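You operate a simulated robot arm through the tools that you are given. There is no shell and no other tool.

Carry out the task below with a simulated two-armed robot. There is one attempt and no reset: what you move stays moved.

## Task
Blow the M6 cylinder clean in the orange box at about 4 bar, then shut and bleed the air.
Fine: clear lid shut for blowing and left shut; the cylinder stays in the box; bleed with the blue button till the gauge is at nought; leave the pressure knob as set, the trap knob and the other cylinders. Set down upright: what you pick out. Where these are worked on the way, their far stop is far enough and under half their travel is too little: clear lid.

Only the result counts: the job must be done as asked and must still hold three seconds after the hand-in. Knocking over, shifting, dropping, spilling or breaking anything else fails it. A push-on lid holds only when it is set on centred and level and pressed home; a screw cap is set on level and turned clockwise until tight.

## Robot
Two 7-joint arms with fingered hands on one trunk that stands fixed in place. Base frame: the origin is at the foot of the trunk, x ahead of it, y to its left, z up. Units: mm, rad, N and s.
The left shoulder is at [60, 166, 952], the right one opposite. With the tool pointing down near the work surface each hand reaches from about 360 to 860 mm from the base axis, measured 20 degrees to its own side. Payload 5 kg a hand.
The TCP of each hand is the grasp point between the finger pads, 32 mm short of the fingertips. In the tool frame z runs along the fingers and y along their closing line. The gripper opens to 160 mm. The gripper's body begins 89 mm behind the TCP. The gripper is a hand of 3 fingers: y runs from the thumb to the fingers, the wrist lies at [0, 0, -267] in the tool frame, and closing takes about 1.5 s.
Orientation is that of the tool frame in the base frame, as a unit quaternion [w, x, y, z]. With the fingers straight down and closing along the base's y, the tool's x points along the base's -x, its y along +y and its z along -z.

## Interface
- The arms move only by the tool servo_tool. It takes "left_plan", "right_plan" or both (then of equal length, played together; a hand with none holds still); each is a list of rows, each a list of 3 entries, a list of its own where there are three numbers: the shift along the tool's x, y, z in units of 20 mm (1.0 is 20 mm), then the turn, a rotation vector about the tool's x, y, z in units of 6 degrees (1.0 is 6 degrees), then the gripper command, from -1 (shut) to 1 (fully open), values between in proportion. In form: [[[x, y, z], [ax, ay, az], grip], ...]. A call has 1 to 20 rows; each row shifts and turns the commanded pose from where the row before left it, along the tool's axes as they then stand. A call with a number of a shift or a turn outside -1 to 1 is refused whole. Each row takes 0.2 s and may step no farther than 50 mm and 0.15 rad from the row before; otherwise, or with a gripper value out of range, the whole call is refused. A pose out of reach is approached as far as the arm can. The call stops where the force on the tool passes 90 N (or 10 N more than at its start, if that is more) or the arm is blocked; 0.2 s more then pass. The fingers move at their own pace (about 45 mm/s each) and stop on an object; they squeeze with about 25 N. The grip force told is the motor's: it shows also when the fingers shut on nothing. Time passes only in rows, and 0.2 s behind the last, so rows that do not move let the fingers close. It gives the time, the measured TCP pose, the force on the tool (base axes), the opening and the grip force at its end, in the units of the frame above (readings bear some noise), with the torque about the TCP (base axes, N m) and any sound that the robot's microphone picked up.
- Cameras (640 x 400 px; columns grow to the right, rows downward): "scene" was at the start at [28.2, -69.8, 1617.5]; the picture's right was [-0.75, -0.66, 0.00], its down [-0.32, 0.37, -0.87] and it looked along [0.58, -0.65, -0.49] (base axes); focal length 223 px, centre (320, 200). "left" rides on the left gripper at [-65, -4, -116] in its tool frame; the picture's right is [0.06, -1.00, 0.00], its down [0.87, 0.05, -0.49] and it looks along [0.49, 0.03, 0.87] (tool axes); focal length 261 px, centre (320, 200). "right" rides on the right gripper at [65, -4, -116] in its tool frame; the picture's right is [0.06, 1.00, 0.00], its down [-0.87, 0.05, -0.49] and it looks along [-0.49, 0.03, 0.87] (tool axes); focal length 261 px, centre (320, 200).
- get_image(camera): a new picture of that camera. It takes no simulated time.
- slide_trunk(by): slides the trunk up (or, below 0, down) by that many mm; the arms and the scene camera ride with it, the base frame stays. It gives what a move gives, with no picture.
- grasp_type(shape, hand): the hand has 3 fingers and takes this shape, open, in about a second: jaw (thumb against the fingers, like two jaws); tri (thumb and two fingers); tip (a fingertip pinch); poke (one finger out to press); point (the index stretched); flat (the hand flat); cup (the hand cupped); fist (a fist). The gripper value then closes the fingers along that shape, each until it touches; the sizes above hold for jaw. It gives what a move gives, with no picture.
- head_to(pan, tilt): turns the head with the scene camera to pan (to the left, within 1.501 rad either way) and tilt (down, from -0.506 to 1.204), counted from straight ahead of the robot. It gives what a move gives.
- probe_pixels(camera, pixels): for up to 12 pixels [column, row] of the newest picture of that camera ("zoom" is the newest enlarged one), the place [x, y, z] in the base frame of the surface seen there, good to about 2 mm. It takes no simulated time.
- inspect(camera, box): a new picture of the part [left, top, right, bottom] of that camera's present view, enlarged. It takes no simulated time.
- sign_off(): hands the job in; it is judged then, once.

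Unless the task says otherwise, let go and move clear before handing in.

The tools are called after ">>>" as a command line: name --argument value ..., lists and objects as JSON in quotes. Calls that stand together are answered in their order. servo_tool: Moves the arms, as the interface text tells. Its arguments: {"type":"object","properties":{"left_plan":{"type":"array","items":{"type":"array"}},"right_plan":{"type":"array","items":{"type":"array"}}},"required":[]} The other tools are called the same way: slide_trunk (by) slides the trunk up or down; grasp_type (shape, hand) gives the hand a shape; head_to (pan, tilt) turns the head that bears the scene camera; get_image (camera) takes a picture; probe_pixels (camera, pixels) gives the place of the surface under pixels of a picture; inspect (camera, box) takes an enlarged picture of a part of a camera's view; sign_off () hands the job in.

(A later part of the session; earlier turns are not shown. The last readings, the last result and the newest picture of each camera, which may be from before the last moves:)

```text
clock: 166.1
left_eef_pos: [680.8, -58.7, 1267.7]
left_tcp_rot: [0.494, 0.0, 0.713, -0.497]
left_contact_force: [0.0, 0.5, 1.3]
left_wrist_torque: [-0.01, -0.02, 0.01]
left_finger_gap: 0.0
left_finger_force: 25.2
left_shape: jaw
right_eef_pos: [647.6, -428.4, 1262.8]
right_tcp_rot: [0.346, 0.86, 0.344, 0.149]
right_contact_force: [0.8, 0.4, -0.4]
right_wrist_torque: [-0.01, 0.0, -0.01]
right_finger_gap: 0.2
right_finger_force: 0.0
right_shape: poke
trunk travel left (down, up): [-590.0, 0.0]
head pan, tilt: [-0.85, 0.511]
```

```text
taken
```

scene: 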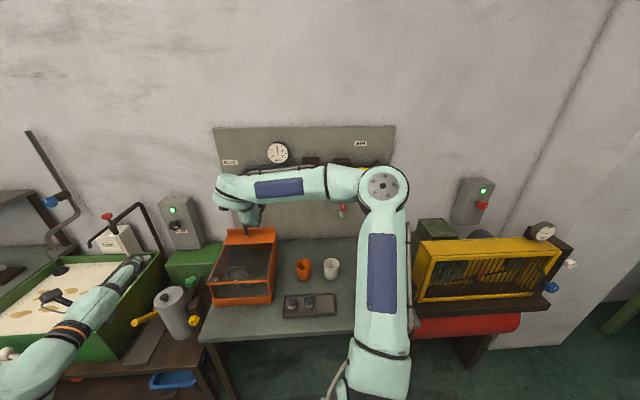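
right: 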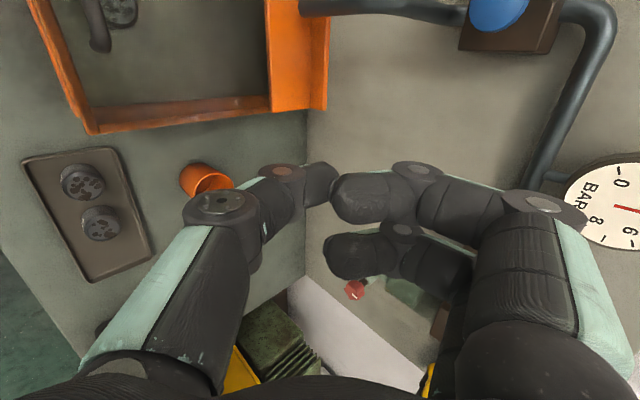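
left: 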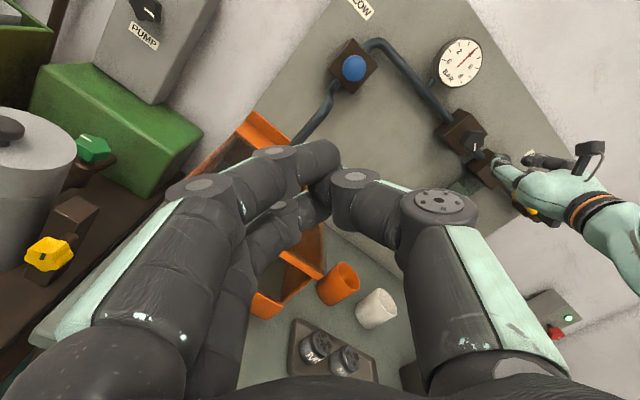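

The hand has its original roll again. I'll move left to the button's line and forward, easing the tilt to about 20° below level.

>>> servo_tool --right_plan '[[[0.55, 0.496, 0.48], [-0.867, 0, 0], 1], [[0.55, 0.45, 0.52], [-0.867, 0, 0], 1], [[0.55, 0.4, 0.56], [-0.867, 0, 0], 1], [[0.55, 0.35, 0.595], [-0.867, 0, 0], 1], [[0.55, 0.294, 0.624], [-0.867, 0, 0], 1], [[0.55, 0.236, 0.65], [0, 0, 0], 1], [[0.55, 0.236, 0.65], [0, 0, 0], 1], [[0.55, 0.236, 0.65], [0, 0, 0], 1], [[0.55, 0.236, 0.65], [0, 0, 0], 1], [[0.55, 0.236, 0.65], [0, 0, 0], 1]]'

>>> get_image --camera "scene"

>>> get_image --camera "right"

```text
clock: 168.3
left_eef_pos: [681.8, -59.5, 1268.0]
left_tcp_rot: [0.493, 0.001, 0.714, -0.497]
left_contact_force: [0.3, 0.2, 0.1]
left_wrist_torque: [0.03, 0.02, 0.01]
left_finger_gap: 0.2
left_finger_force: 25.2
left_shape: jaw
right_eef_pos: [761.6, -509.5, 1273.1]
right_tcp_rot: [0.529, 0.761, 0.303, 0.223]
right_contact_force: [-0.2, -0.2, -0.2]
right_wrist_torque: [0.03, -0.01, 0.02]
right_finger_gap: 0.0
right_finger_force: 0.0
right_shape: poke
right hand out of reach, approached as far as the arm can: row 4, 5, 6, 7, 8, 9, 10
trunk travel left (down, up): [-590.0, 0.0]
head pan, tilt: [-0.85, 0.511]
```

```text
taken
```

scene: 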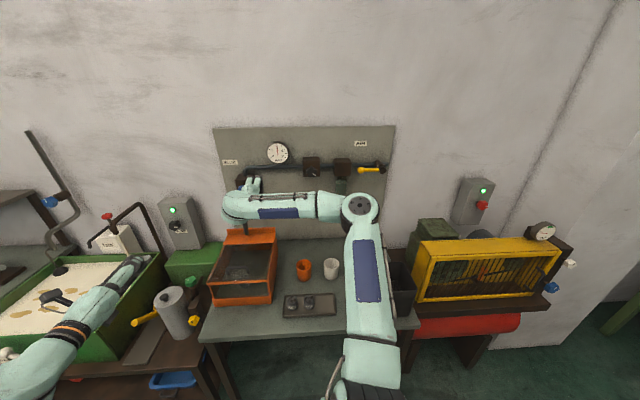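

```text
taken
```

right: 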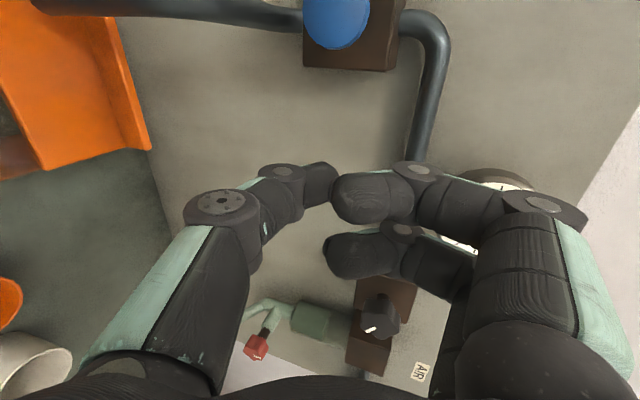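

Moving left was cut short at u≈-178. I'll go round: tilt the tool down and back first, then left over the box, as worked before with the lid.

>>> servo_tool --right_plan '[[[0, -0.29, -0.8], [0.83, 0, 0], 1], [[0, -0.36, -0.77], [0.83, 0, 0], 1], [[0, -0.425, -0.736], [0.83, 0, 0], 1], [[0, -0.488, -0.696], [0.83, 0, 0], 1], [[0, -0.546, -0.65], [0.83, 0, 0], 1], [[0, -0.6, -0.6], [0.83, 0, 0], 1], [[0, -0.65, -0.546], [0.83, 0, 0], 1], [[0, -0.696, -0.488], [0.83, 0, 0], 1], [[0.88, 0, 0], [0, 0, 0], 1], [[0.88, 0, 0], [0, 0, 0], 1], [[0.88, 0, 0], [0, 0, 0], 1], [[0.88, 0, 0], [0, 0, 0], 1], [[0.88, 0, 0], [0, 0, 0], 1]]'

>>> get_image --camera "scene"

>>> get_image --camera "right"

```text
clock: 171.1
left_eef_pos: [681.0, -60.2, 1267.1]
left_tcp_rot: [0.494, 0.001, 0.713, -0.498]
left_contact_force: [-1.4, -0.4, -0.2]
left_wrist_torque: [-0.02, 0.0, 0.02]
left_finger_gap: 0.3
left_finger_force: 25.3
left_shape: jaw
right_eef_pos: [659.4, -418.0, 1263.8]
right_tcp_rot: [0.238, 0.896, 0.359, 0.106]
right_contact_force: [-0.8, -0.5, 1.4]
right_wrist_torque: [0.0, 0.03, 0.02]
right_finger_gap: 0.0
right_finger_force: 0.1
right_shape: poke
right hand out of reach, approached as far as the arm can: row 6, 7, 8, 9, 10, 11, 12, 13
trunk travel left (down, up): [-590.0, 0.0]
head pan, tilt: [-0.85, 0.511]
```

```text
taken
```

scene: 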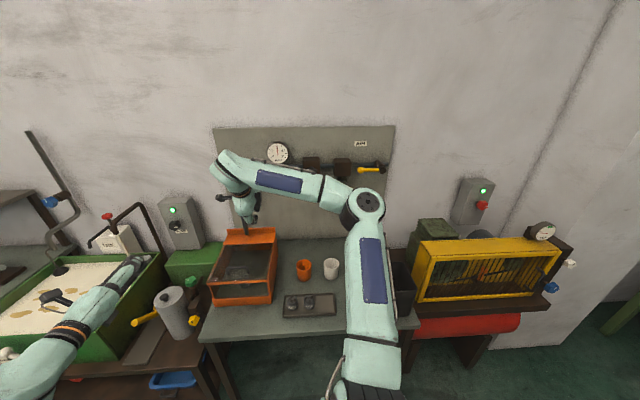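

```text
taken
```

right: 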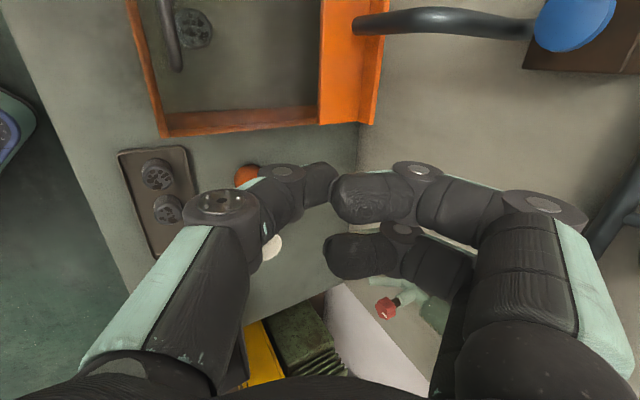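

The arm is still cramped with the elbow low on the right. I'll unwind it: turn the tool straight down and go back to the right, to a pose that worked earlier.

>>> servo_tool --right_plan '[[[-1, 0, -0.5], [0.93, 0, 0], 1], [[-1, 0, -0.5], [0.93, 0, 0], 1], [[-1, 0, -0.5], [0.93, 0, 0], 1], [[-1, 0, -0.5], [0.93, 0, 0], 1], [[-1, 0, -0.5], [0.93, 0, 0], 1], [[-0.6, 0, -0.5], [0, 0, 0], 1]]'

>>> get_image --camera "scene"

```text
clock: 172.5
left_eef_pos: [680.7, -59.2, 1266.7]
left_tcp_rot: [0.494, 0.0, 0.713, -0.497]
left_contact_force: [-0.5, 0.0, 0.4]
left_wrist_torque: [-0.02, 0.01, -0.02]
left_finger_gap: 0.0
left_finger_force: 25.0
left_shape: jaw
right_eef_pos: [564.3, -484.3, 1317.7]
right_tcp_rot: [0.015, 0.927, 0.374, 0.017]
right_contact_force: [-0.2, -0.3, -0.3]
right_wrist_torque: [0.01, -0.02, 0.02]
right_finger_gap: 0.0
right_finger_force: 0.1
right_shape: poke
trunk travel left (down, up): [-590.0, 0.0]
head pan, tilt: [-0.85, 0.511]
```

```text
taken
```

scene: 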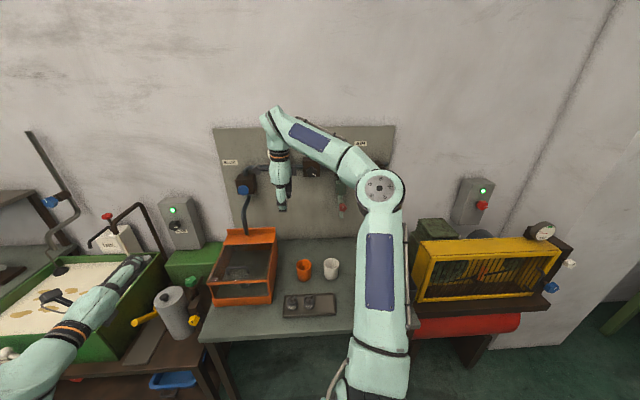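

The same hand pose as before, but the elbow is lower than it was then. I'll fold the arm back towards its starting pose so the elbow comes up again.

>>> servo_tool --right_plan '[[[-0.41, -0.95, -0.58], [0, 0, 0], 1], [[-0.41, -0.95, -0.58], [0, 0, 0], 1], [[-0.41, -0.95, -0.58], [0, 0, 0], 1], [[-0.41, -0.95, -0.58], [0, 0, 0], 1], [[-0.41, -0.95, -0.58], [0, 0, 0], 1], [[-0.41, -0.95, -0.58], [0, 0, 0], 1], [[-0.41, -0.95, -0.58], [0, 0, 0], 1], [[-0.41, -0.95, -0.58], [0, 0, 0], 1], [[-0.41, -0.95, -0.58], [0, 0, 0], 1], [[-0.41, -0.95, -0.58], [0, 0, 0], 1], [[-0.41, -0.95, -0.58], [0, 0, 0], 1], [[-0.41, -0.95, -0.58], [0, 0, 0], 1], [[-0.41, -0.95, -0.58], [0, 0, 0], 1]]'

>>> get_image --camera "scene"

```text
clock: 175.3
left_eef_pos: [681.2, -58.9, 1268.8]
left_tcp_rot: [0.494, 0.0, 0.713, -0.497]
left_contact_force: [0.4, -1.0, -0.1]
left_wrist_torque: [0.02, 0.03, -0.01]
left_finger_gap: 0.0
left_finger_force: 25.0
left_shape: jaw
right_eef_pos: [312.8, -380.1, 1458.2]
right_tcp_rot: [0.015, 0.927, 0.375, 0.017]
right_contact_force: [0.1, -0.1, 0.3]
right_wrist_torque: [-0.01, -0.01, 0.04]
right_finger_gap: 0.1
right_finger_force: 0.1
right_shape: poke
trunk travel left (down, up): [-590.0, 0.0]
head pan, tilt: [-0.85, 0.511]
```

```text
taken
```

scene: 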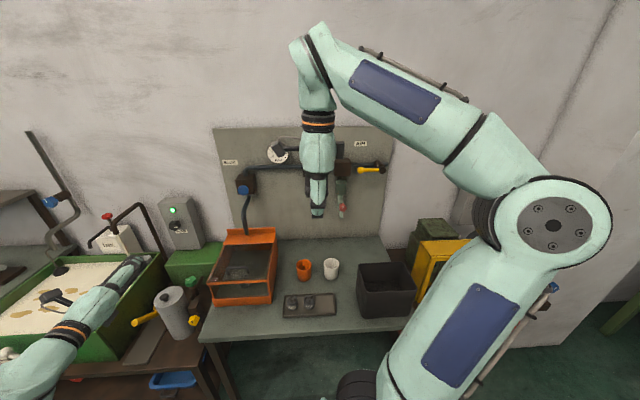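

The elbow is up again, like at the start. From here I'll go left and forward over the box with the tool tilted about 28°, keeping the elbow high.

>>> servo_tool --right_plan '[[[0.98, 0, 0], [-0.93, 0, 0], 1], [[0.98, 0, 0], [-0.93, 0, 0], 1], [[0.98, 0, 0], [-0.93, 0, 0], 1], [[0.98, 0, 0], [-0.93, 0, 0], 1], [[0.98, 0, 0], [-0.93, 0, 0], 1], [[0.98, 0.466, 0.91], [0, 0, 0], 1], [[0.98, 0.466, 0.91], [0, 0, 0], 1], [[0.98, 0.466, 0.91], [0, 0, 0], 1], [[0.98, 0.466, 0.91], [0, 0, 0], 1], [[0.98, 0.466, 0.91], [0, 0, 0], 1], [[0.98, 0.466, 0.91], [0, 0, 0], 1], [[0.98, 0.466, 0.91], [0, 0, 0], 1], [[0.98, 0.466, 0.91], [0, 0, 0], 1], [[0.98, 0.466, 0.91], [0, 0, 0], 1], [[0.98, 0.466, 0.91], [0, 0, 0], 1], [[0.98, 0.466, 0.91], [0, 0, 0], 1]]'

>>> get_image --camera "scene"

>>> get_image --camera "right"

```text
clock: 178.7
left_eef_pos: [682.1, -59.8, 1266.7]
left_tcp_rot: [0.494, 0.0, 0.714, -0.496]
left_contact_force: [0.2, -0.9, -0.2]
left_wrist_torque: [0.02, -0.03, -0.02]
left_finger_gap: 0.0
left_finger_force: 25.1
left_shape: jaw
right_eef_pos: [672.7, -296.2, 1341.0]
right_tcp_rot: [0.239, 0.896, 0.359, 0.106]
right_contact_force: [1.4, 0.2, 0.0]
right_wrist_torque: [0.01, 0.0, -0.03]
right_finger_gap: 0.1
right_finger_force: 0.1
right_shape: poke
trunk travel left (down, up): [-590.0, 0.0]
head pan, tilt: [-0.85, 0.511]
```

```text
taken
```

scene: 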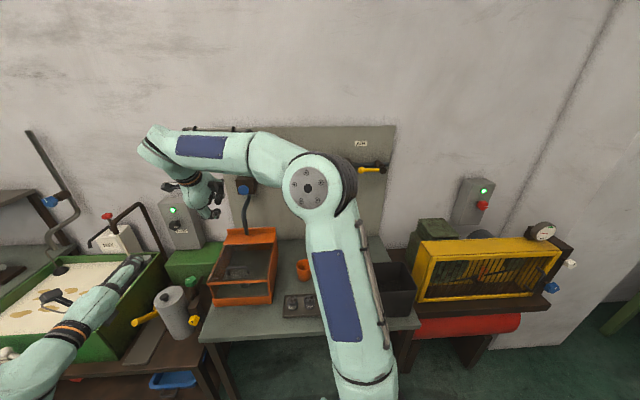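

```text
taken
```

right: 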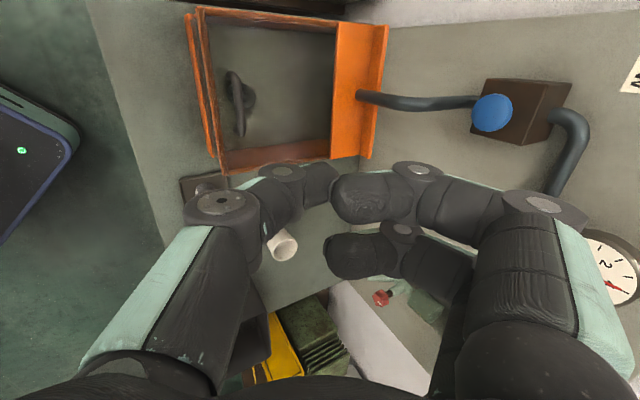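

The elbow is high and the hand is on the button's line (u≈-266) without any limit. Now I'll bring the tilt up to about 20° below level while moving forward.

>>> servo_tool --right_plan '[[[0, 0.67, 0.865], [-0.875, 0, 0], 1], [[0, 0.59, 0.925], [-0.875, 0, 0], 1], [[0, 0.505, 0.975], [-0.875, 0, 0], 1], [[0, 0.41, 1], [-0.875, 0, 0], 1], [[0, 0.315, 1], [-0.875, 0, 0], 1], [[0, 0.22, 1], [-0.875, 0, 0], 1], [[0, 0.12, 1], [-0.875, 0, 0], 1], [[0, 0.02, 1], [-0.875, 0, 0], 1]]'

>>> get_image --camera "scene"

>>> get_image --camera "right"

```text
clock: 180.5
left_eef_pos: [681.6, -59.1, 1268.8]
left_tcp_rot: [0.493, 0.0, 0.714, -0.497]
left_contact_force: [0.7, -0.2, -0.8]
left_wrist_torque: [0.02, 0.01, -0.03]
left_finger_gap: 0.1
left_finger_force: 24.4
left_shape: jaw
right_eef_pos: [782.8, -406.6, 1276.9]
right_tcp_rot: [0.544, 0.75, 0.298, 0.228]
right_contact_force: [-0.3, -1.4, 0.2]
right_wrist_torque: [0.0, -0.03, -0.01]
right_finger_gap: 0.0
right_finger_force: 0.0
right_shape: poke
trunk travel left (down, up): [-590.0, 0.0]
head pan, tilt: [-0.85, 0.511]
```

```text
taken
```

scene: 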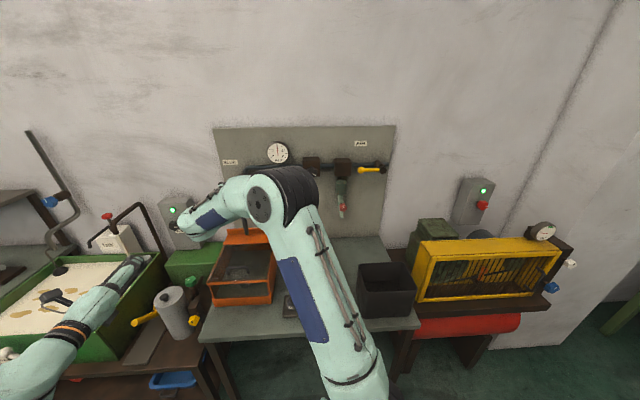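

```text
taken
```

right: 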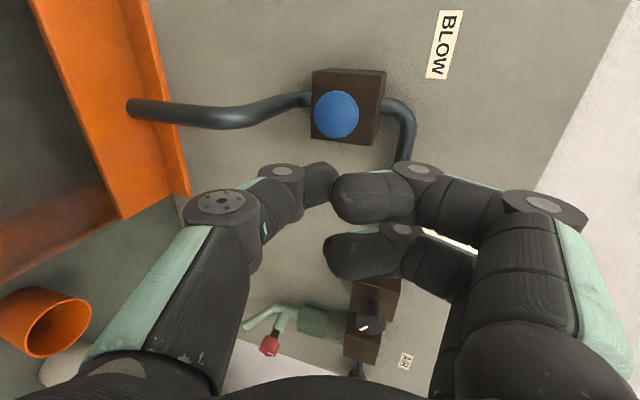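

The thumb is lined up before the blue button (337,115) with the gauge in view at 4. I'll probe the button to aim precisely.

>>> probe_pixels --camera "right" --pixels '[[337, 115], [325, 115], [350, 115], [337, 102], [337, 130], [318, 112], [370, 110], [345, 140]]'

>>> inspect --camera "scene" --box '[255, 130, 300, 175]'

```text
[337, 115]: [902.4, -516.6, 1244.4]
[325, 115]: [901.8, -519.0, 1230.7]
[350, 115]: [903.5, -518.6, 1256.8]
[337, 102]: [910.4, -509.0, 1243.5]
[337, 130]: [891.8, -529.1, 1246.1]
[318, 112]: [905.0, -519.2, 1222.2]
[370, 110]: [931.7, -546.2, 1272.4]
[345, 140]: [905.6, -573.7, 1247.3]
```

```text
8.89 times, centred on (278, 152) of scene
```

zoom: 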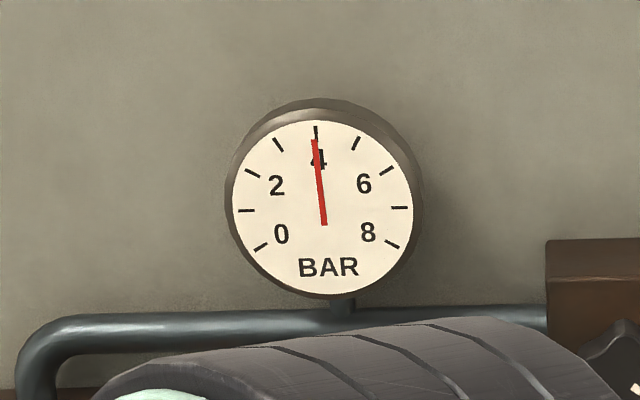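

The gauge reads about 3.9–4.0 bar and the button's centre is at u≈-272, v≈1003, z≈1242. I'll move in to just short of it.

>>> servo_tool --right_plan '[[[0.04, 0.13, 0.92], [0, 0, 0], 1], [[0.04, 0.13, 0.92], [0, 0, 0], 1], [[0.04, 0.13, 0.92], [0, 0, 0], 1], [[0.04, 0.13, 0.92], [0, 0, 0], 1], [[0.04, 0.13, 0.92], [0, 0, 0], 1], [[0.04, 0.13, 0.92], [0, 0, 0], 1], [[0, 0, 0], [0, 0, 0], 1]]'

>>> get_image --camera "right"

>>> inspect --camera "scene" --box '[200, 120, 320, 240]'

```text
clock: 182.1
left_eef_pos: [680.9, -58.9, 1267.1]
left_tcp_rot: [0.494, -0.001, 0.714, -0.497]
left_contact_force: [-0.3, 0.3, 0.1]
left_wrist_torque: [0.0, 0.01, 0.01]
left_finger_gap: 0.1
left_finger_force: 25.1
left_shape: jaw
right_eef_pos: [858.9, -483.3, 1261.4]
right_tcp_rot: [0.544, 0.751, 0.297, 0.227]
right_contact_force: [0.5, 0.0, -0.7]
right_wrist_torque: [0.01, 0.03, -0.01]
right_finger_gap: 0.0
right_finger_force: 0.0
right_shape: poke
trunk travel left (down, up): [-590.0, 0.0]
head pan, tilt: [-0.85, 0.511]
```

```text
taken
```

right: 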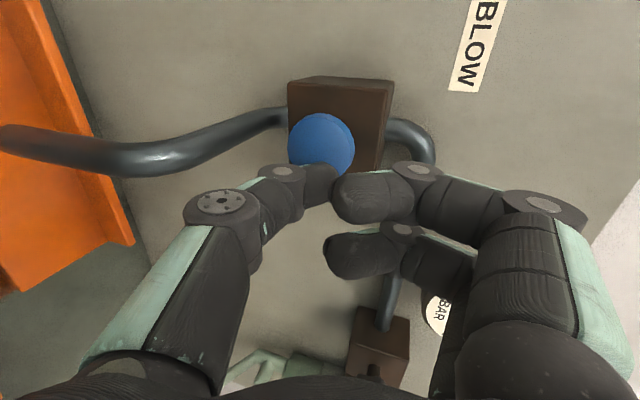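

```text
3.33 times, centred on (260, 180) of scene
```

zoom: 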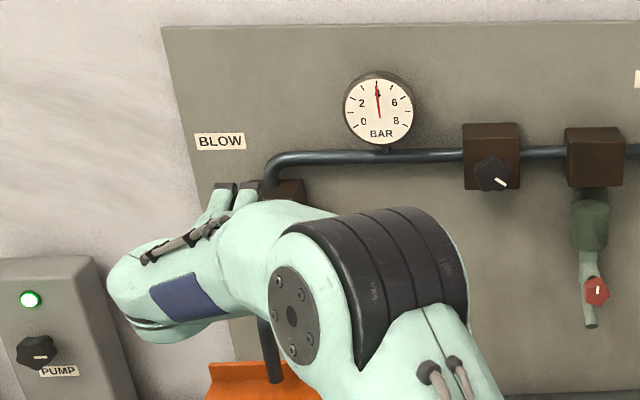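

The tip is about 22 mm from the button face. I'll advance slowly onto it.

>>> servo_tool --right_plan '[[[0.1, 0, 0.4], [0, 0, 0], 1], [[0.1, 0, 0.4], [0, 0, 0], 1], [[0.1, 0, 0.3], [0, 0, 0], 1], [[0, 0, 0.2], [0, 0, 0], 1], [[0, 0, 0], [0, 0, 0], 1]]'

>>> get_image --camera "right"

>>> inspect --camera "scene" --box '[200, 120, 320, 240]'

```text
clock: 183.3
left_eef_pos: [680.8, -59.8, 1267.7]
left_tcp_rot: [0.494, -0.001, 0.713, -0.497]
left_contact_force: [0.6, 0.1, -0.4]
left_wrist_torque: [-0.01, 0.02, -0.02]
left_finger_gap: 0.1
left_finger_force: 25.1
left_shape: jaw
right_eef_pos: [881.8, -496.5, 1254.4]
right_tcp_rot: [0.545, 0.75, 0.297, 0.228]
right_contact_force: [-0.7, 2.0, 0.6]
right_wrist_torque: [-0.03, 0.0, 0.02]
right_finger_gap: 0.0
right_finger_force: 0.2
right_shape: poke
trunk travel left (down, up): [-590.0, 0.0]
head pan, tilt: [-0.85, 0.511]
```

```text
taken
```

right: 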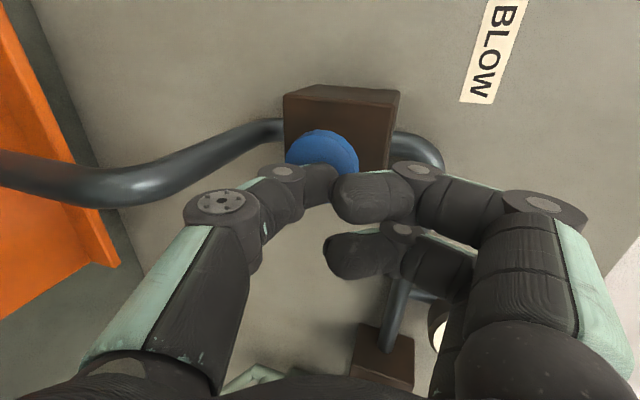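

```text
3.33 times, centred on (260, 180) of scene
```

zoom: 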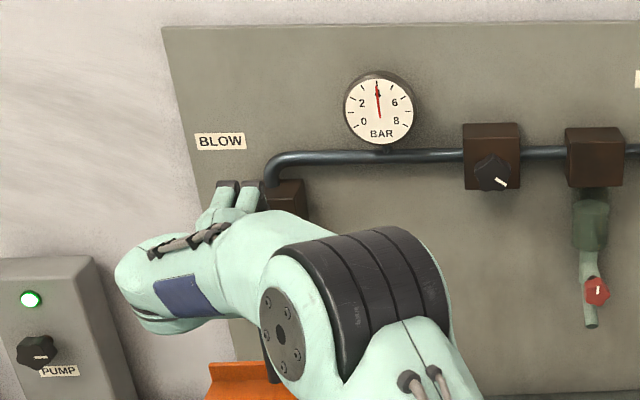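

The thumb just touches the button (2 N). I'll press it in about 10 mm and hold for a second, listening for the blow.

>>> servo_tool --right_plan '[[[0, 0, 0.25], [0, 0, 0], 1], [[0, 0, 0.25], [0, 0, 0], 1], [[0, 0, 0], [0, 0, 0], 1], [[0, 0, 0], [0, 0, 0], 1], [[0, 0, 0], [0, 0, 0], 1], [[0, 0, 0], [0, 0, 0], 1]]'

>>> inspect --camera "scene" --box '[200, 120, 320, 240]'

>>> get_image --camera "right"

```text
clock: 184.7
left_eef_pos: [680.0, -58.3, 1268.2]
left_tcp_rot: [0.494, -0.001, 0.713, -0.498]
left_contact_force: [0.1, -0.2, -0.2]
left_wrist_torque: [0.0, 0.02, 0.0]
left_finger_gap: 0.1
left_finger_force: 25.1
left_shape: jaw
right_eef_pos: [887.3, -501.2, 1250.9]
right_tcp_rot: [0.544, 0.751, 0.296, 0.228]
right_contact_force: [-13.7, 11.7, -0.3]
right_wrist_torque: [0.09, 0.06, 0.09]
right_finger_gap: 0.0
right_finger_force: 0.1
right_shape: poke
trunk travel left (down, up): [-590.0, 0.0]
head pan, tilt: [-0.85, 0.511]
heard: click
```

```text
3.33 times, centred on (260, 180) of scene
```

zoom: 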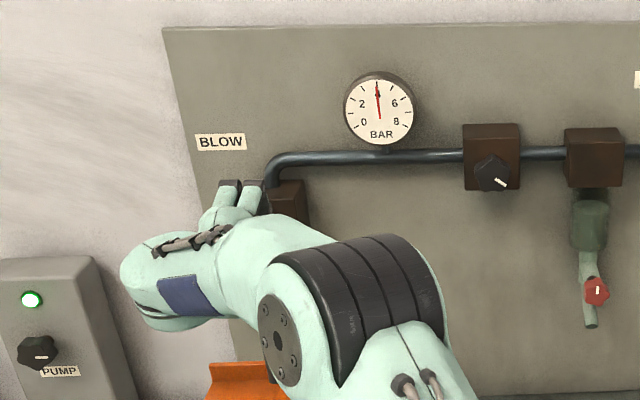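

```text
taken
```

right: 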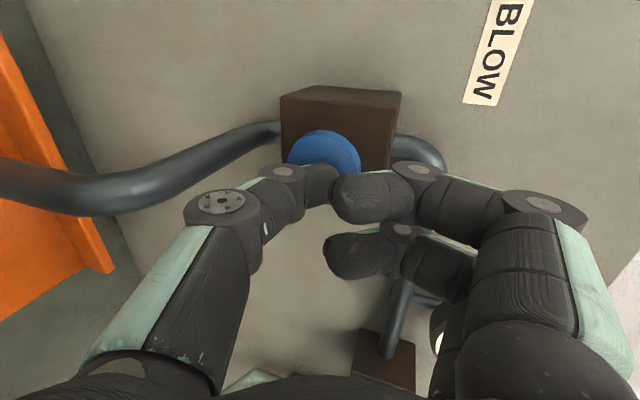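

I heard a click and the gauge holds at 4 bar while pressed. I'll keep the button down for about 3 seconds and check the cylinder through the lid.

>>> servo_tool --right_plan '[[[0, 0, 0.1], [0, 0, 0], 1], [[0, 0, 0], [0, 0, 0], 1], [[0, 0, 0], [0, 0, 0], 1], [[0, 0, 0], [0, 0, 0], 1], [[0, 0, 0], [0, 0, 0], 1], [[0, 0, 0], [0, 0, 0], 1], [[0, 0, 0], [0, 0, 0], 1], [[0, 0, 0], [0, 0, 0], 1], [[0, 0, 0], [0, 0, 0], 1], [[0, 0, 0], [0, 0, 0], 1], [[0, 0, 0], [0, 0, 0], 1], [[0, 0, 0], [0, 0, 0], 1], [[0, 0, 0], [0, 0, 0], 1], [[0, 0, 0], [0, 0, 0], 1], [[0, 0, 0], [0, 0, 0], 1]]'

>>> get_image --camera "scene"

>>> inspect --camera "scene" --box '[200, 225, 290, 310]'

>>> inspect --camera "scene" --box '[255, 130, 300, 175]'

```text
clock: 187.9
left_eef_pos: [678.5, -57.7, 1268.7]
left_tcp_rot: [0.494, 0.001, 0.712, -0.499]
left_contact_force: [0.0, -0.2, -0.6]
left_wrist_torque: [0.01, 0.03, -0.01]
left_finger_gap: 0.0
left_finger_force: 25.1
left_shape: jaw
right_eef_pos: [887.0, -503.3, 1252.2]
right_tcp_rot: [0.545, 0.75, 0.296, 0.228]
right_contact_force: [-21.6, 19.9, -2.3]
right_wrist_torque: [0.15, 0.19, 0.15]
right_finger_gap: 0.0
right_finger_force: 0.1
right_shape: poke
trunk travel left (down, up): [-590.0, 0.0]
head pan, tilt: [-0.85, 0.511]
```

```text
taken
```

scene: 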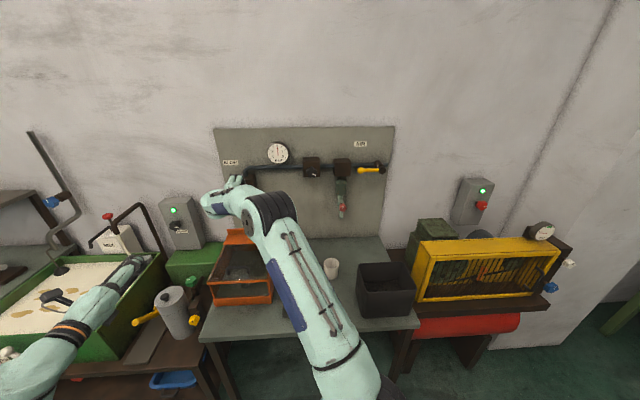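

```text
4.71 times, centred on (245, 268) of scene
```

zoom: 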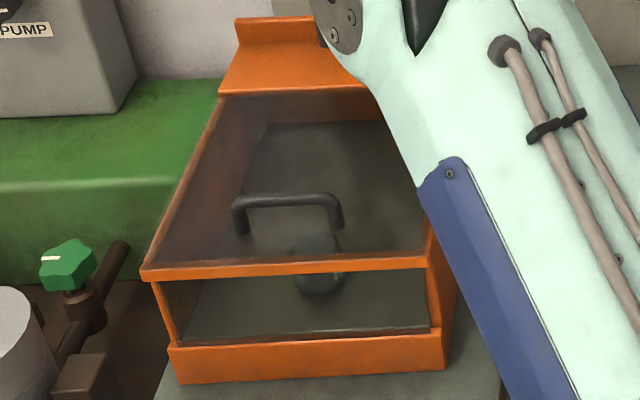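

```text
8.89 times, centred on (278, 152) of scene
```

zoom: 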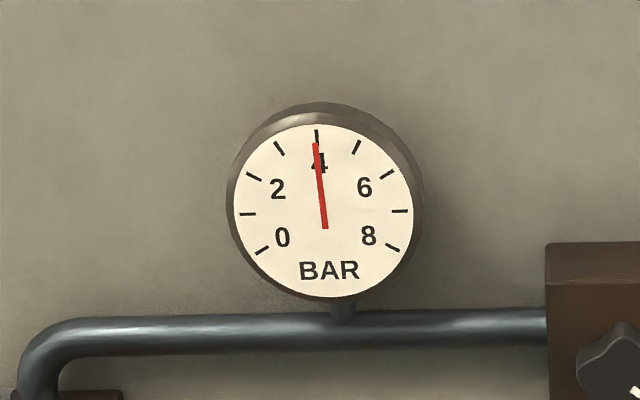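

The gauge stayed at 4 while blowing for over 3 seconds. I'll zoom in on the cylinder to see whether the dirt spots are gone.

>>> inspect --camera "scene" --box '[228, 265, 264, 292]'

>>> get_image --camera "left"

```text
14.81 times, centred on (246, 278) of scene
```

zoom: 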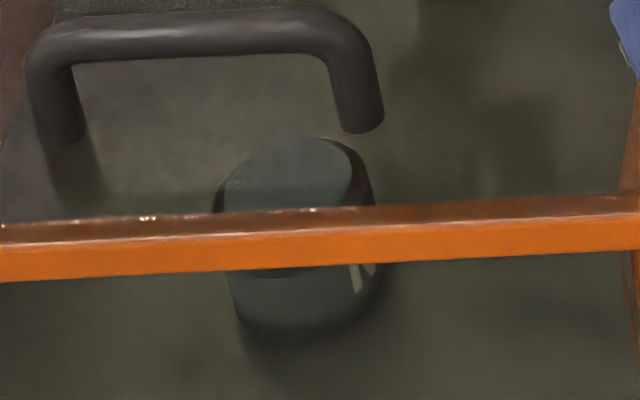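

```text
taken
```

left: 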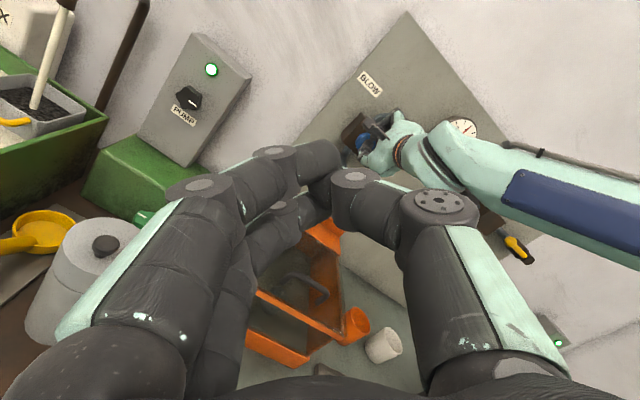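

The cylinder's top is now clean, with no brown spots left. I'll release the button, back away and raise the hand for the trip to the air lever.

>>> servo_tool --right_plan '[[[0, 0, -0.5], [0, 0, 0], 1], [[0, 0, -1], [0, 0, 0], 1], [[0, 0, -1], [0, 0, 0], 1], [[0, 0, -1], [0, 0, 0], 1], [[0, 0, -1], [0, 0, 0], 1], [[0, 0, -1], [0, 0, 0], 1], [[0, 0, -1], [0, 0, 0], 1], [[0, 0.953, -0.303], [0, 0, 0], 1], [[0, 0.953, -0.303], [0, 0, 0], 1], [[0, 0.953, -0.303], [0, 0, 0], 1], [[0, 0.953, -0.303], [0, 0, 0], 1], [[0, 0.953, -0.303], [0, 0, 0], 1], [[0, 0.953, -0.303], [0, 0, 0], 1], [[0, 0.953, -0.303], [0, 0, 0], 1]]'

>>> get_image --camera "scene"

```text
clock: 190.9
left_eef_pos: [680.7, -59.3, 1266.8]
left_tcp_rot: [0.494, 0.0, 0.714, -0.497]
left_contact_force: [-0.2, 0.2, 0.6]
left_wrist_torque: [0.01, 0.01, 0.01]
left_finger_gap: 0.0
left_finger_force: 25.4
left_shape: jaw
right_eef_pos: [801.6, -417.1, 1427.3]
right_tcp_rot: [0.544, 0.751, 0.296, 0.228]
right_contact_force: [0.1, 0.9, -0.1]
right_wrist_torque: [-0.01, 0.02, -0.02]
right_finger_gap: 0.1
right_finger_force: 0.0
right_shape: poke
trunk travel left (down, up): [-590.0, 0.0]
head pan, tilt: [-0.85, 0.511]
```

```text
taken
```

scene: 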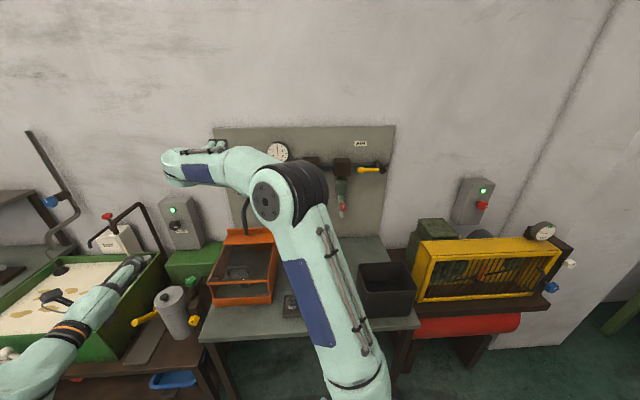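

The hand is clear at z≈1427. I'll move right, in front of the panel, towards the lever.

>>> servo_tool --right_plan '[[[-1, 0, 0], [0, 0, 0], 1], [[-1, 0, 0], [0, 0, 0], 1], [[-1, 0, 0], [0, 0, 0], 1], [[-1, 0, 0], [0, 0, 0], 1], [[-1, 0, 0], [0, 0, 0], 1], [[-1, 0, 0], [0, 0, 0], 1], [[-1, 0, 0], [0, 0, 0], 1], [[-1, 0, 0], [0, 0, 0], 1], [[-1, 0, 0], [0, 0, 0], 1], [[-1, 0, 0], [0, 0, 0], 1], [[-1, 0, 0], [0, 0, 0], 1], [[-1, 0, 0], [0, 0, 0], 1], [[-1, 0, 0], [0, 0, 0], 1], [[-1, 0, 0], [0, 0, 0], 1], [[-1, 0, 0], [0, 0, 0], 1], [[-1, 0, 0], [0, 0, 0], 1], [[-1, 0, 0], [0, 0, 0], 1], [[-1, 0, 0], [0, 0, 0], 1], [[-1, 0, 0], [0, 0, 0], 1], [[-1, 0, 0], [0, 0, 0], 1]]'

>>> get_image --camera "scene"

```text
clock: 195.1
left_eef_pos: [680.3, -59.7, 1267.2]
left_tcp_rot: [0.494, 0.0, 0.713, -0.498]
left_contact_force: [-0.5, -0.9, 0.0]
left_wrist_torque: [-0.03, 0.0, 0.01]
left_finger_gap: 0.4
left_finger_force: 24.7
left_shape: jaw
right_eef_pos: [513.1, -697.2, 1421.9]
right_tcp_rot: [0.544, 0.751, 0.296, 0.228]
right_contact_force: [-0.3, 0.9, 0.6]
right_wrist_torque: [-0.01, 0.01, 0.02]
right_finger_gap: 0.0
right_finger_force: 0.0
right_shape: poke
trunk travel left (down, up): [-590.0, 0.0]
head pan, tilt: [-0.85, 0.511]
```

```text
taken
```

scene: 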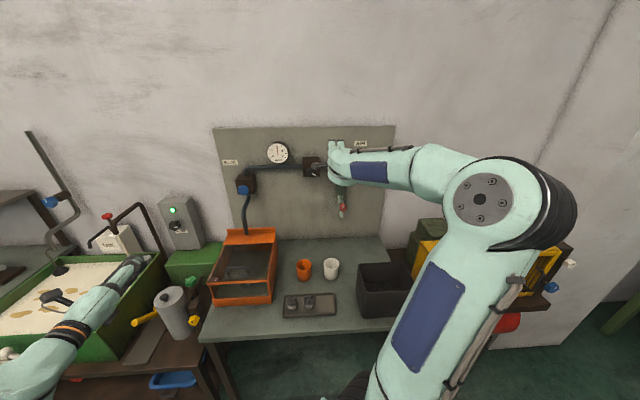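

Moving smoothly, at u≈130. I'll continue to the lever's column and level the tool.

>>> servo_tool --right_plan '[[[-1, 0, 0], [-0.73, 0, 0], 1], [[-1, 0, 0], [-0.73, 0, 0], 1], [[-1, 0, 0], [-0.73, 0, 0], 1], [[-1, 0, 0], [-0.73, 0, 0], 1], [[-1, 0, 0], [0, 0, 0], 1], [[-1, 0, 0], [0, 0, 0], 1], [[-1, 0, 0], [0, 0, 0], 1], [[-0.8, 0, 0], [0, 0, 0], 1]]'

>>> get_image --camera "scene"

>>> get_image --camera "right"

```text
clock: 196.9
left_eef_pos: [679.8, -59.9, 1268.8]
left_tcp_rot: [0.494, 0.0, 0.713, -0.497]
left_contact_force: [-0.4, -0.4, -0.7]
left_wrist_torque: [0.02, 0.04, 0.01]
left_finger_gap: 0.3
left_finger_force: 25.0
left_shape: jaw
right_eef_pos: [398.6, -805.3, 1417.9]
right_tcp_rot: [0.652, 0.66, 0.259, 0.27]
right_contact_force: [-1.1, -1.1, -0.2]
right_wrist_torque: [0.01, 0.02, 0.0]
right_finger_gap: 0.0
right_finger_force: 0.0
right_shape: poke
trunk travel left (down, up): [-590.0, 0.0]
head pan, tilt: [-0.85, 0.511]
```

```text
taken
```

scene: 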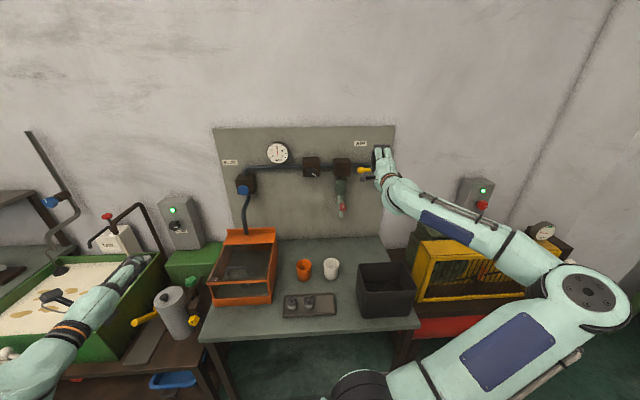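

```text
taken
```

right: 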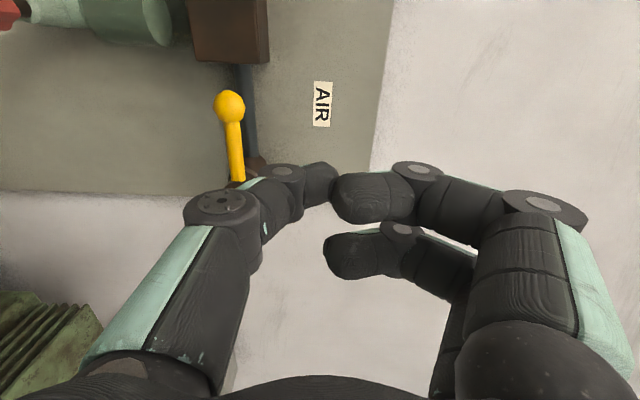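

The tool is level, facing the lever from in front. I'll lower the trunk 60 mm for reach, drop the hand to just under the lever's height and move in beneath its stem.

>>> slide_trunk --by -60

>>> servo_tool --right_plan '[[[-0.15, -0.85, 0], [0, 0, 0], 1], [[-0.15, -0.85, 0], [0, 0, 0], 1], [[-0.1, -0.85, 0], [0, 0, 0], 1], [[0, -0.8, 0], [0, 0, 0], 1]]'

>>> get_image --camera "right"

>>> inspect --camera "scene" --box '[240, 100, 420, 210]'

```text
clock: 197.9
left_eef_pos: [681.6, -60.0, 1207.9]
left_tcp_rot: [0.494, 0.0, 0.713, -0.498]
left_contact_force: [0.1, -0.1, 0.2]
left_wrist_torque: [-0.03, 0.01, 0.03]
left_finger_gap: 0.0
left_finger_force: 25.1
left_shape: jaw
right_eef_pos: [401.9, -804.3, 1357.5]
right_tcp_rot: [0.652, 0.66, 0.259, 0.27]
right_contact_force: [0.0, -0.8, 0.0]
right_wrist_torque: [0.01, -0.02, -0.03]
right_finger_gap: 0.0
right_finger_force: 0.1
right_shape: poke
trunk travel left (down, up): [-530.0, 60.0]
head pan, tilt: [-0.85, 0.511]
```

```text
clock: 198.9
left_eef_pos: [680.5, -58.4, 1208.0]
left_tcp_rot: [0.494, 0.0, 0.713, -0.498]
left_contact_force: [0.2, -0.8, -0.1]
left_wrist_torque: [0.0, -0.01, -0.01]
left_finger_gap: 0.2
left_finger_force: 24.9
left_shape: jaw
right_eef_pos: [395.4, -808.2, 1300.7]
right_tcp_rot: [0.652, 0.66, 0.259, 0.27]
right_contact_force: [0.5, 0.7, 1.2]
right_wrist_torque: [0.06, -0.01, 0.0]
right_finger_gap: 0.0
right_finger_force: 0.0
right_shape: poke
right hand out of reach, approached as far as the arm can: row 4
trunk travel left (down, up): [-530.0, 60.0]
head pan, tilt: [-0.85, 0.511]
```

```text
taken
```

right: 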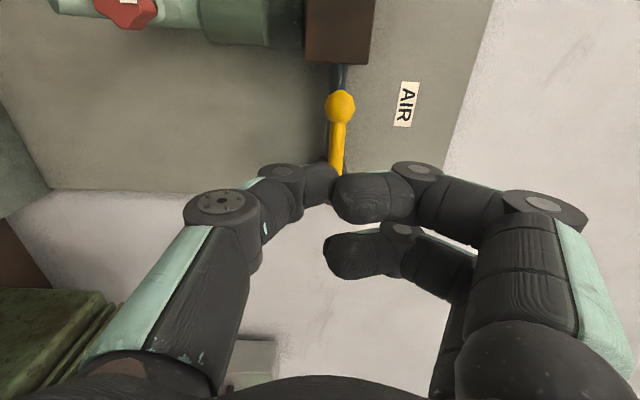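

```text
3.56 times, centred on (330, 155) of scene
```

zoom: 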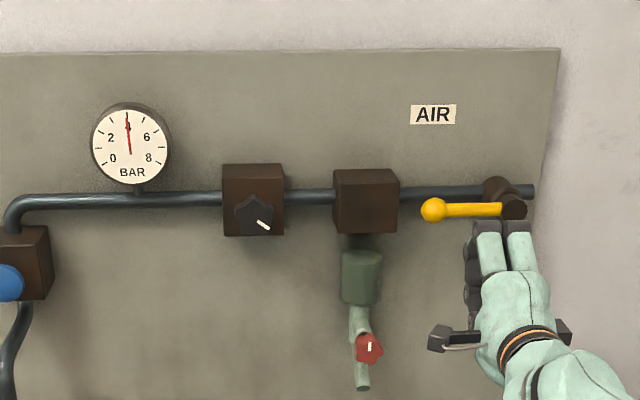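

The height limit is about z≈1300 here, so I'll lower the trunk another 15 mm and then move the thumb forward beneath the lever.

>>> slide_trunk --by -15

>>> servo_tool --right_plan '[[[-0.05, 0, 0.92], [0, 0, 0], 1], [[-0.05, 0, 0.92], [0, 0, 0], 1], [[-0.05, 0, 0.92], [0, 0, 0], 1], [[-0.05, 0, 0.92], [0, 0, 0], 1], [[-0.05, 0, 0.92], [0, 0, 0], 1], [[-0.05, 0, 0.92], [0, 0, 0], 1], [[-0.05, 0, 0.92], [0, 0, 0], 1], [[-0.05, 0, 0.92], [0, 0, 0], 1], [[0, 0, 0], [0, 0, 0], 1]]'

>>> get_image --camera "right"

>>> inspect --camera "scene" --box '[320, 120, 420, 210]'

```text
clock: 199.6
left_eef_pos: [680.7, -59.0, 1191.9]
left_tcp_rot: [0.494, 0.001, 0.713, -0.498]
left_contact_force: [0.2, 0.0, 0.4]
left_wrist_torque: [-0.01, 0.03, -0.01]
left_finger_gap: 0.1
left_finger_force: 25.0
left_shape: jaw
right_eef_pos: [396.7, -809.8, 1283.6]
right_tcp_rot: [0.652, 0.66, 0.258, 0.271]
right_contact_force: [-0.5, -0.1, 0.4]
right_wrist_torque: [0.01, 0.0, 0.01]
right_finger_gap: 0.0
right_finger_force: 0.0
right_shape: poke
trunk travel left (down, up): [-515.0, 75.0]
head pan, tilt: [-0.85, 0.511]
```

```text
clock: 201.6
left_eef_pos: [681.6, -60.3, 1192.3]
left_tcp_rot: [0.494, 0.0, 0.713, -0.497]
left_contact_force: [0.2, 0.6, -0.2]
left_wrist_torque: [-0.04, 0.02, -0.02]
left_finger_gap: 0.0
left_finger_force: 25.8
left_shape: jaw
right_eef_pos: [491.9, -919.1, 1284.0]
right_tcp_rot: [0.652, 0.659, 0.259, 0.27]
right_contact_force: [-0.1, -0.6, 0.4]
right_wrist_torque: [0.0, -0.01, -0.03]
right_finger_gap: 0.0
right_finger_force: 0.0
right_shape: poke
trunk travel left (down, up): [-515.0, 75.0]
head pan, tilt: [-0.85, 0.511]
```

```text
taken
```

right: 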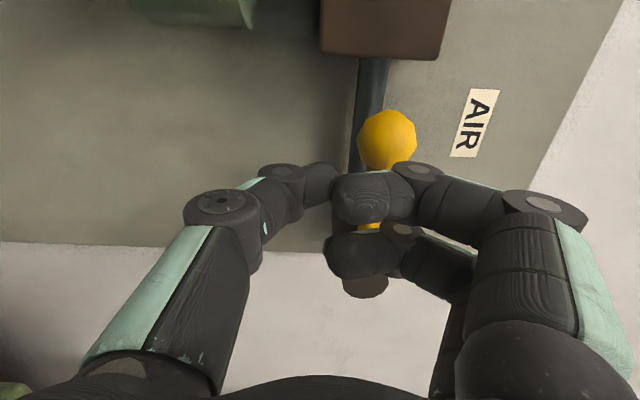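

```text
4.44 times, centred on (370, 165) of scene
```

zoom: 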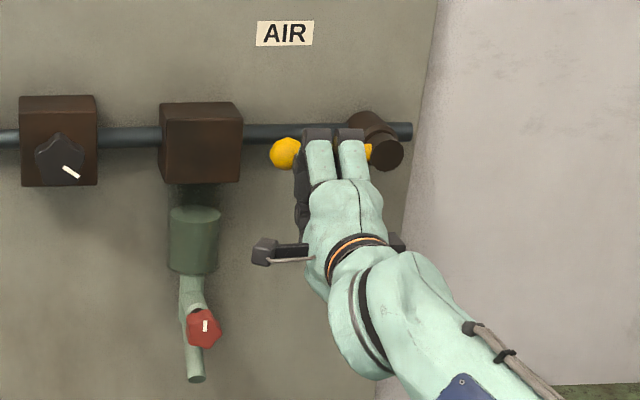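

The thumb is under the lever stem (u≈302, z≈1284). I'll lift the lever along its arc to the upright, shut position.

>>> servo_tool --right_plan '[[[0.15, 0.7, 0], [0, 0, 0], 1], [[0.06, 0.535, 0], [0, 0, 0], 1], [[0.06, 0.535, 0], [0, 0, 0], 1], [[-0.08, 0.53, 0], [0, 0, 0], 1], [[-0.08, 0.53, 0], [0, 0, 0], 1], [[-0.215, 0.49, 0], [0, 0, 0], 1], [[-0.215, 0.49, 0], [0, 0, 0], 1], [[-0.335, 0.42, 0], [0, 0, 0], 1], [[-0.335, 0.42, 0], [0, 0, 0], 1], [[-0.43, 0.32, 0], [0, 0, 0], 1], [[-0.43, 0.32, 0], [0, 0, 0], 1], [[-0.5, 0.2, 0], [0, 0, 0], 1], [[-0.5, 0.2, 0], [0, 0, 0], 1], [[0, 0, 0], [0, 0, 0], 1]]'

>>> get_image --camera "right"

>>> inspect --camera "scene" --box '[240, 90, 420, 210]'

```text
clock: 204.6
left_eef_pos: [681.1, -58.5, 1192.1]
left_tcp_rot: [0.494, 0.0, 0.713, -0.497]
left_contact_force: [0.3, 0.3, 0.7]
left_wrist_torque: [-0.01, -0.03, -0.02]
left_finger_gap: 0.0
left_finger_force: 24.9
left_shape: jaw
right_eef_pos: [449.4, -961.2, 1396.6]
right_tcp_rot: [0.652, 0.659, 0.26, 0.27]
right_contact_force: [0.7, 2.3, -1.5]
right_wrist_torque: [0.01, 0.02, 0.04]
right_finger_gap: 0.0
right_finger_force: 0.1
right_shape: poke
trunk travel left (down, up): [-515.0, 75.0]
head pan, tilt: [-0.85, 0.511]
```

```text
taken
```

right: 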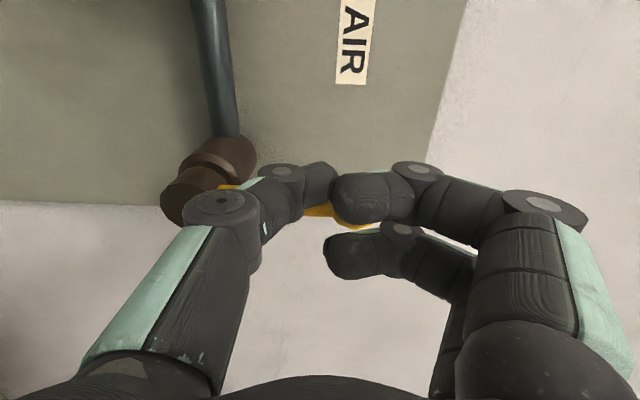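

```text
3.33 times, centred on (330, 150) of scene
```

zoom: 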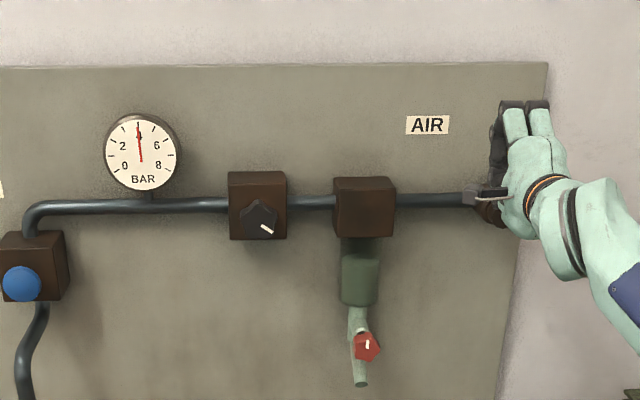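

The lever is close to upright. I'll push it the last bit against its stop.

>>> servo_tool --right_plan '[[[-0.3, 0, 0], [0, 0, 0], 1], [[-0.3, 0, 0], [0, 0, 0], 1], [[0, 0, 0], [0, 0, 0], 1]]'

>>> get_image --camera "right"

```text
clock: 205.3
left_eef_pos: [683.0, -56.8, 1191.1]
left_tcp_rot: [0.493, -0.001, 0.713, -0.499]
left_contact_force: [0.0, 0.2, 0.3]
left_wrist_torque: [0.01, 0.0, -0.02]
left_finger_gap: 0.0
left_finger_force: 24.9
left_shape: jaw
right_eef_pos: [449.3, -963.2, 1397.7]
right_tcp_rot: [0.653, 0.657, 0.263, 0.271]
right_contact_force: [17.6, 27.0, -7.2]
right_wrist_torque: [0.18, 0.04, 0.73]
right_finger_gap: 0.1
right_finger_force: 0.0
right_shape: poke
trunk travel left (down, up): [-515.0, 75.0]
head pan, tilt: [-0.85, 0.511]
```

```text
taken
```

right: 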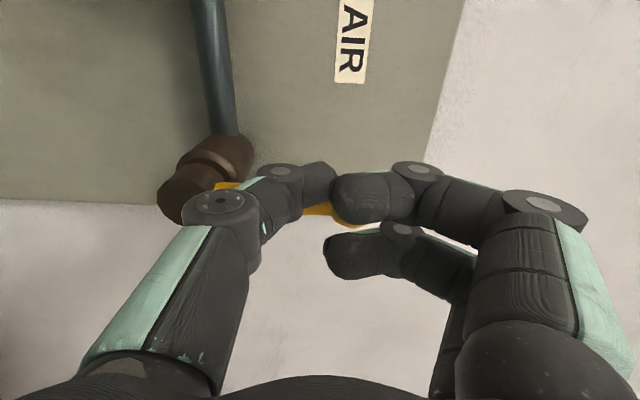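

The lever is firmly at its upright stop (32 N). I'll back away, return the trunk to its height, and retrace the path to the blue button.

>>> servo_tool --right_plan '[[[0.6, 0, 0], [0, 0, 0], 1], [[0.4, 0, -0.5], [0, 0, 0], 1], [[0, 0, -1], [0, 0, 0], 1], [[0, 0, -1], [0, 0, 0], 1], [[0, 0, -1], [0, 0, 0], 1], [[0, 0, -1], [0, 0, 0], 1], [[0, 0, -1], [0, 0, 0], 1], [[0, 0, -1], [0, 0, 0], 1], [[0, 0, -0.6], [0, 0, 0], 1]]'

>>> slide_trunk --by 75

>>> inspect --camera "scene" --box '[240, 100, 420, 210]'

```text
clock: 207.3
left_eef_pos: [680.5, -59.4, 1192.1]
left_tcp_rot: [0.494, 0.0, 0.713, -0.497]
left_contact_force: [-0.2, -0.1, 0.6]
left_wrist_torque: [-0.02, -0.02, -0.02]
left_finger_gap: 0.0
left_finger_force: 25.3
left_shape: jaw
right_eef_pos: [356.7, -854.1, 1396.6]
right_tcp_rot: [0.651, 0.66, 0.259, 0.27]
right_contact_force: [0.2, -0.9, 0.0]
right_wrist_torque: [-0.01, 0.0, -0.01]
right_finger_gap: 0.0
right_finger_force: 0.0
right_shape: poke
trunk travel left (down, up): [-515.0, 75.0]
head pan, tilt: [-0.85, 0.511]
```

```text
clock: 208.5
left_eef_pos: [681.6, -58.9, 1266.7]
left_tcp_rot: [0.494, 0.0, 0.714, -0.497]
left_contact_force: [0.2, -1.3, -0.6]
left_wrist_torque: [-0.02, 0.01, -0.01]
left_finger_gap: 0.0
left_finger_force: 24.6
left_shape: jaw
right_eef_pos: [357.2, -854.4, 1472.9]
right_tcp_rot: [0.651, 0.66, 0.259, 0.27]
right_contact_force: [-0.3, 0.2, 0.9]
right_wrist_torque: [0.01, 0.0, 0.01]
right_finger_gap: 0.1
right_finger_force: 0.0
right_shape: poke
trunk travel left (down, up): [-590.0, 0.0]
head pan, tilt: [-0.85, 0.511]
```

```text
3.56 times, centred on (330, 155) of scene
```

zoom: 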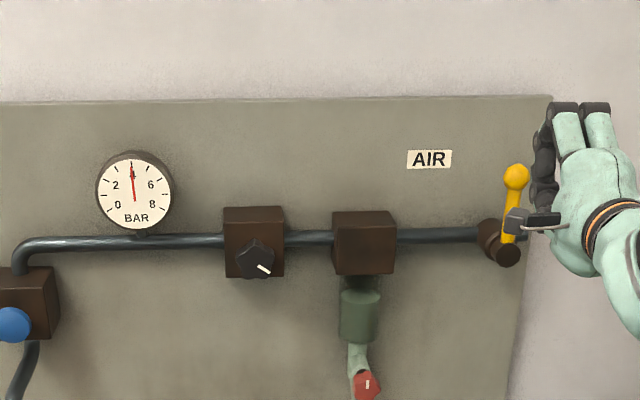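

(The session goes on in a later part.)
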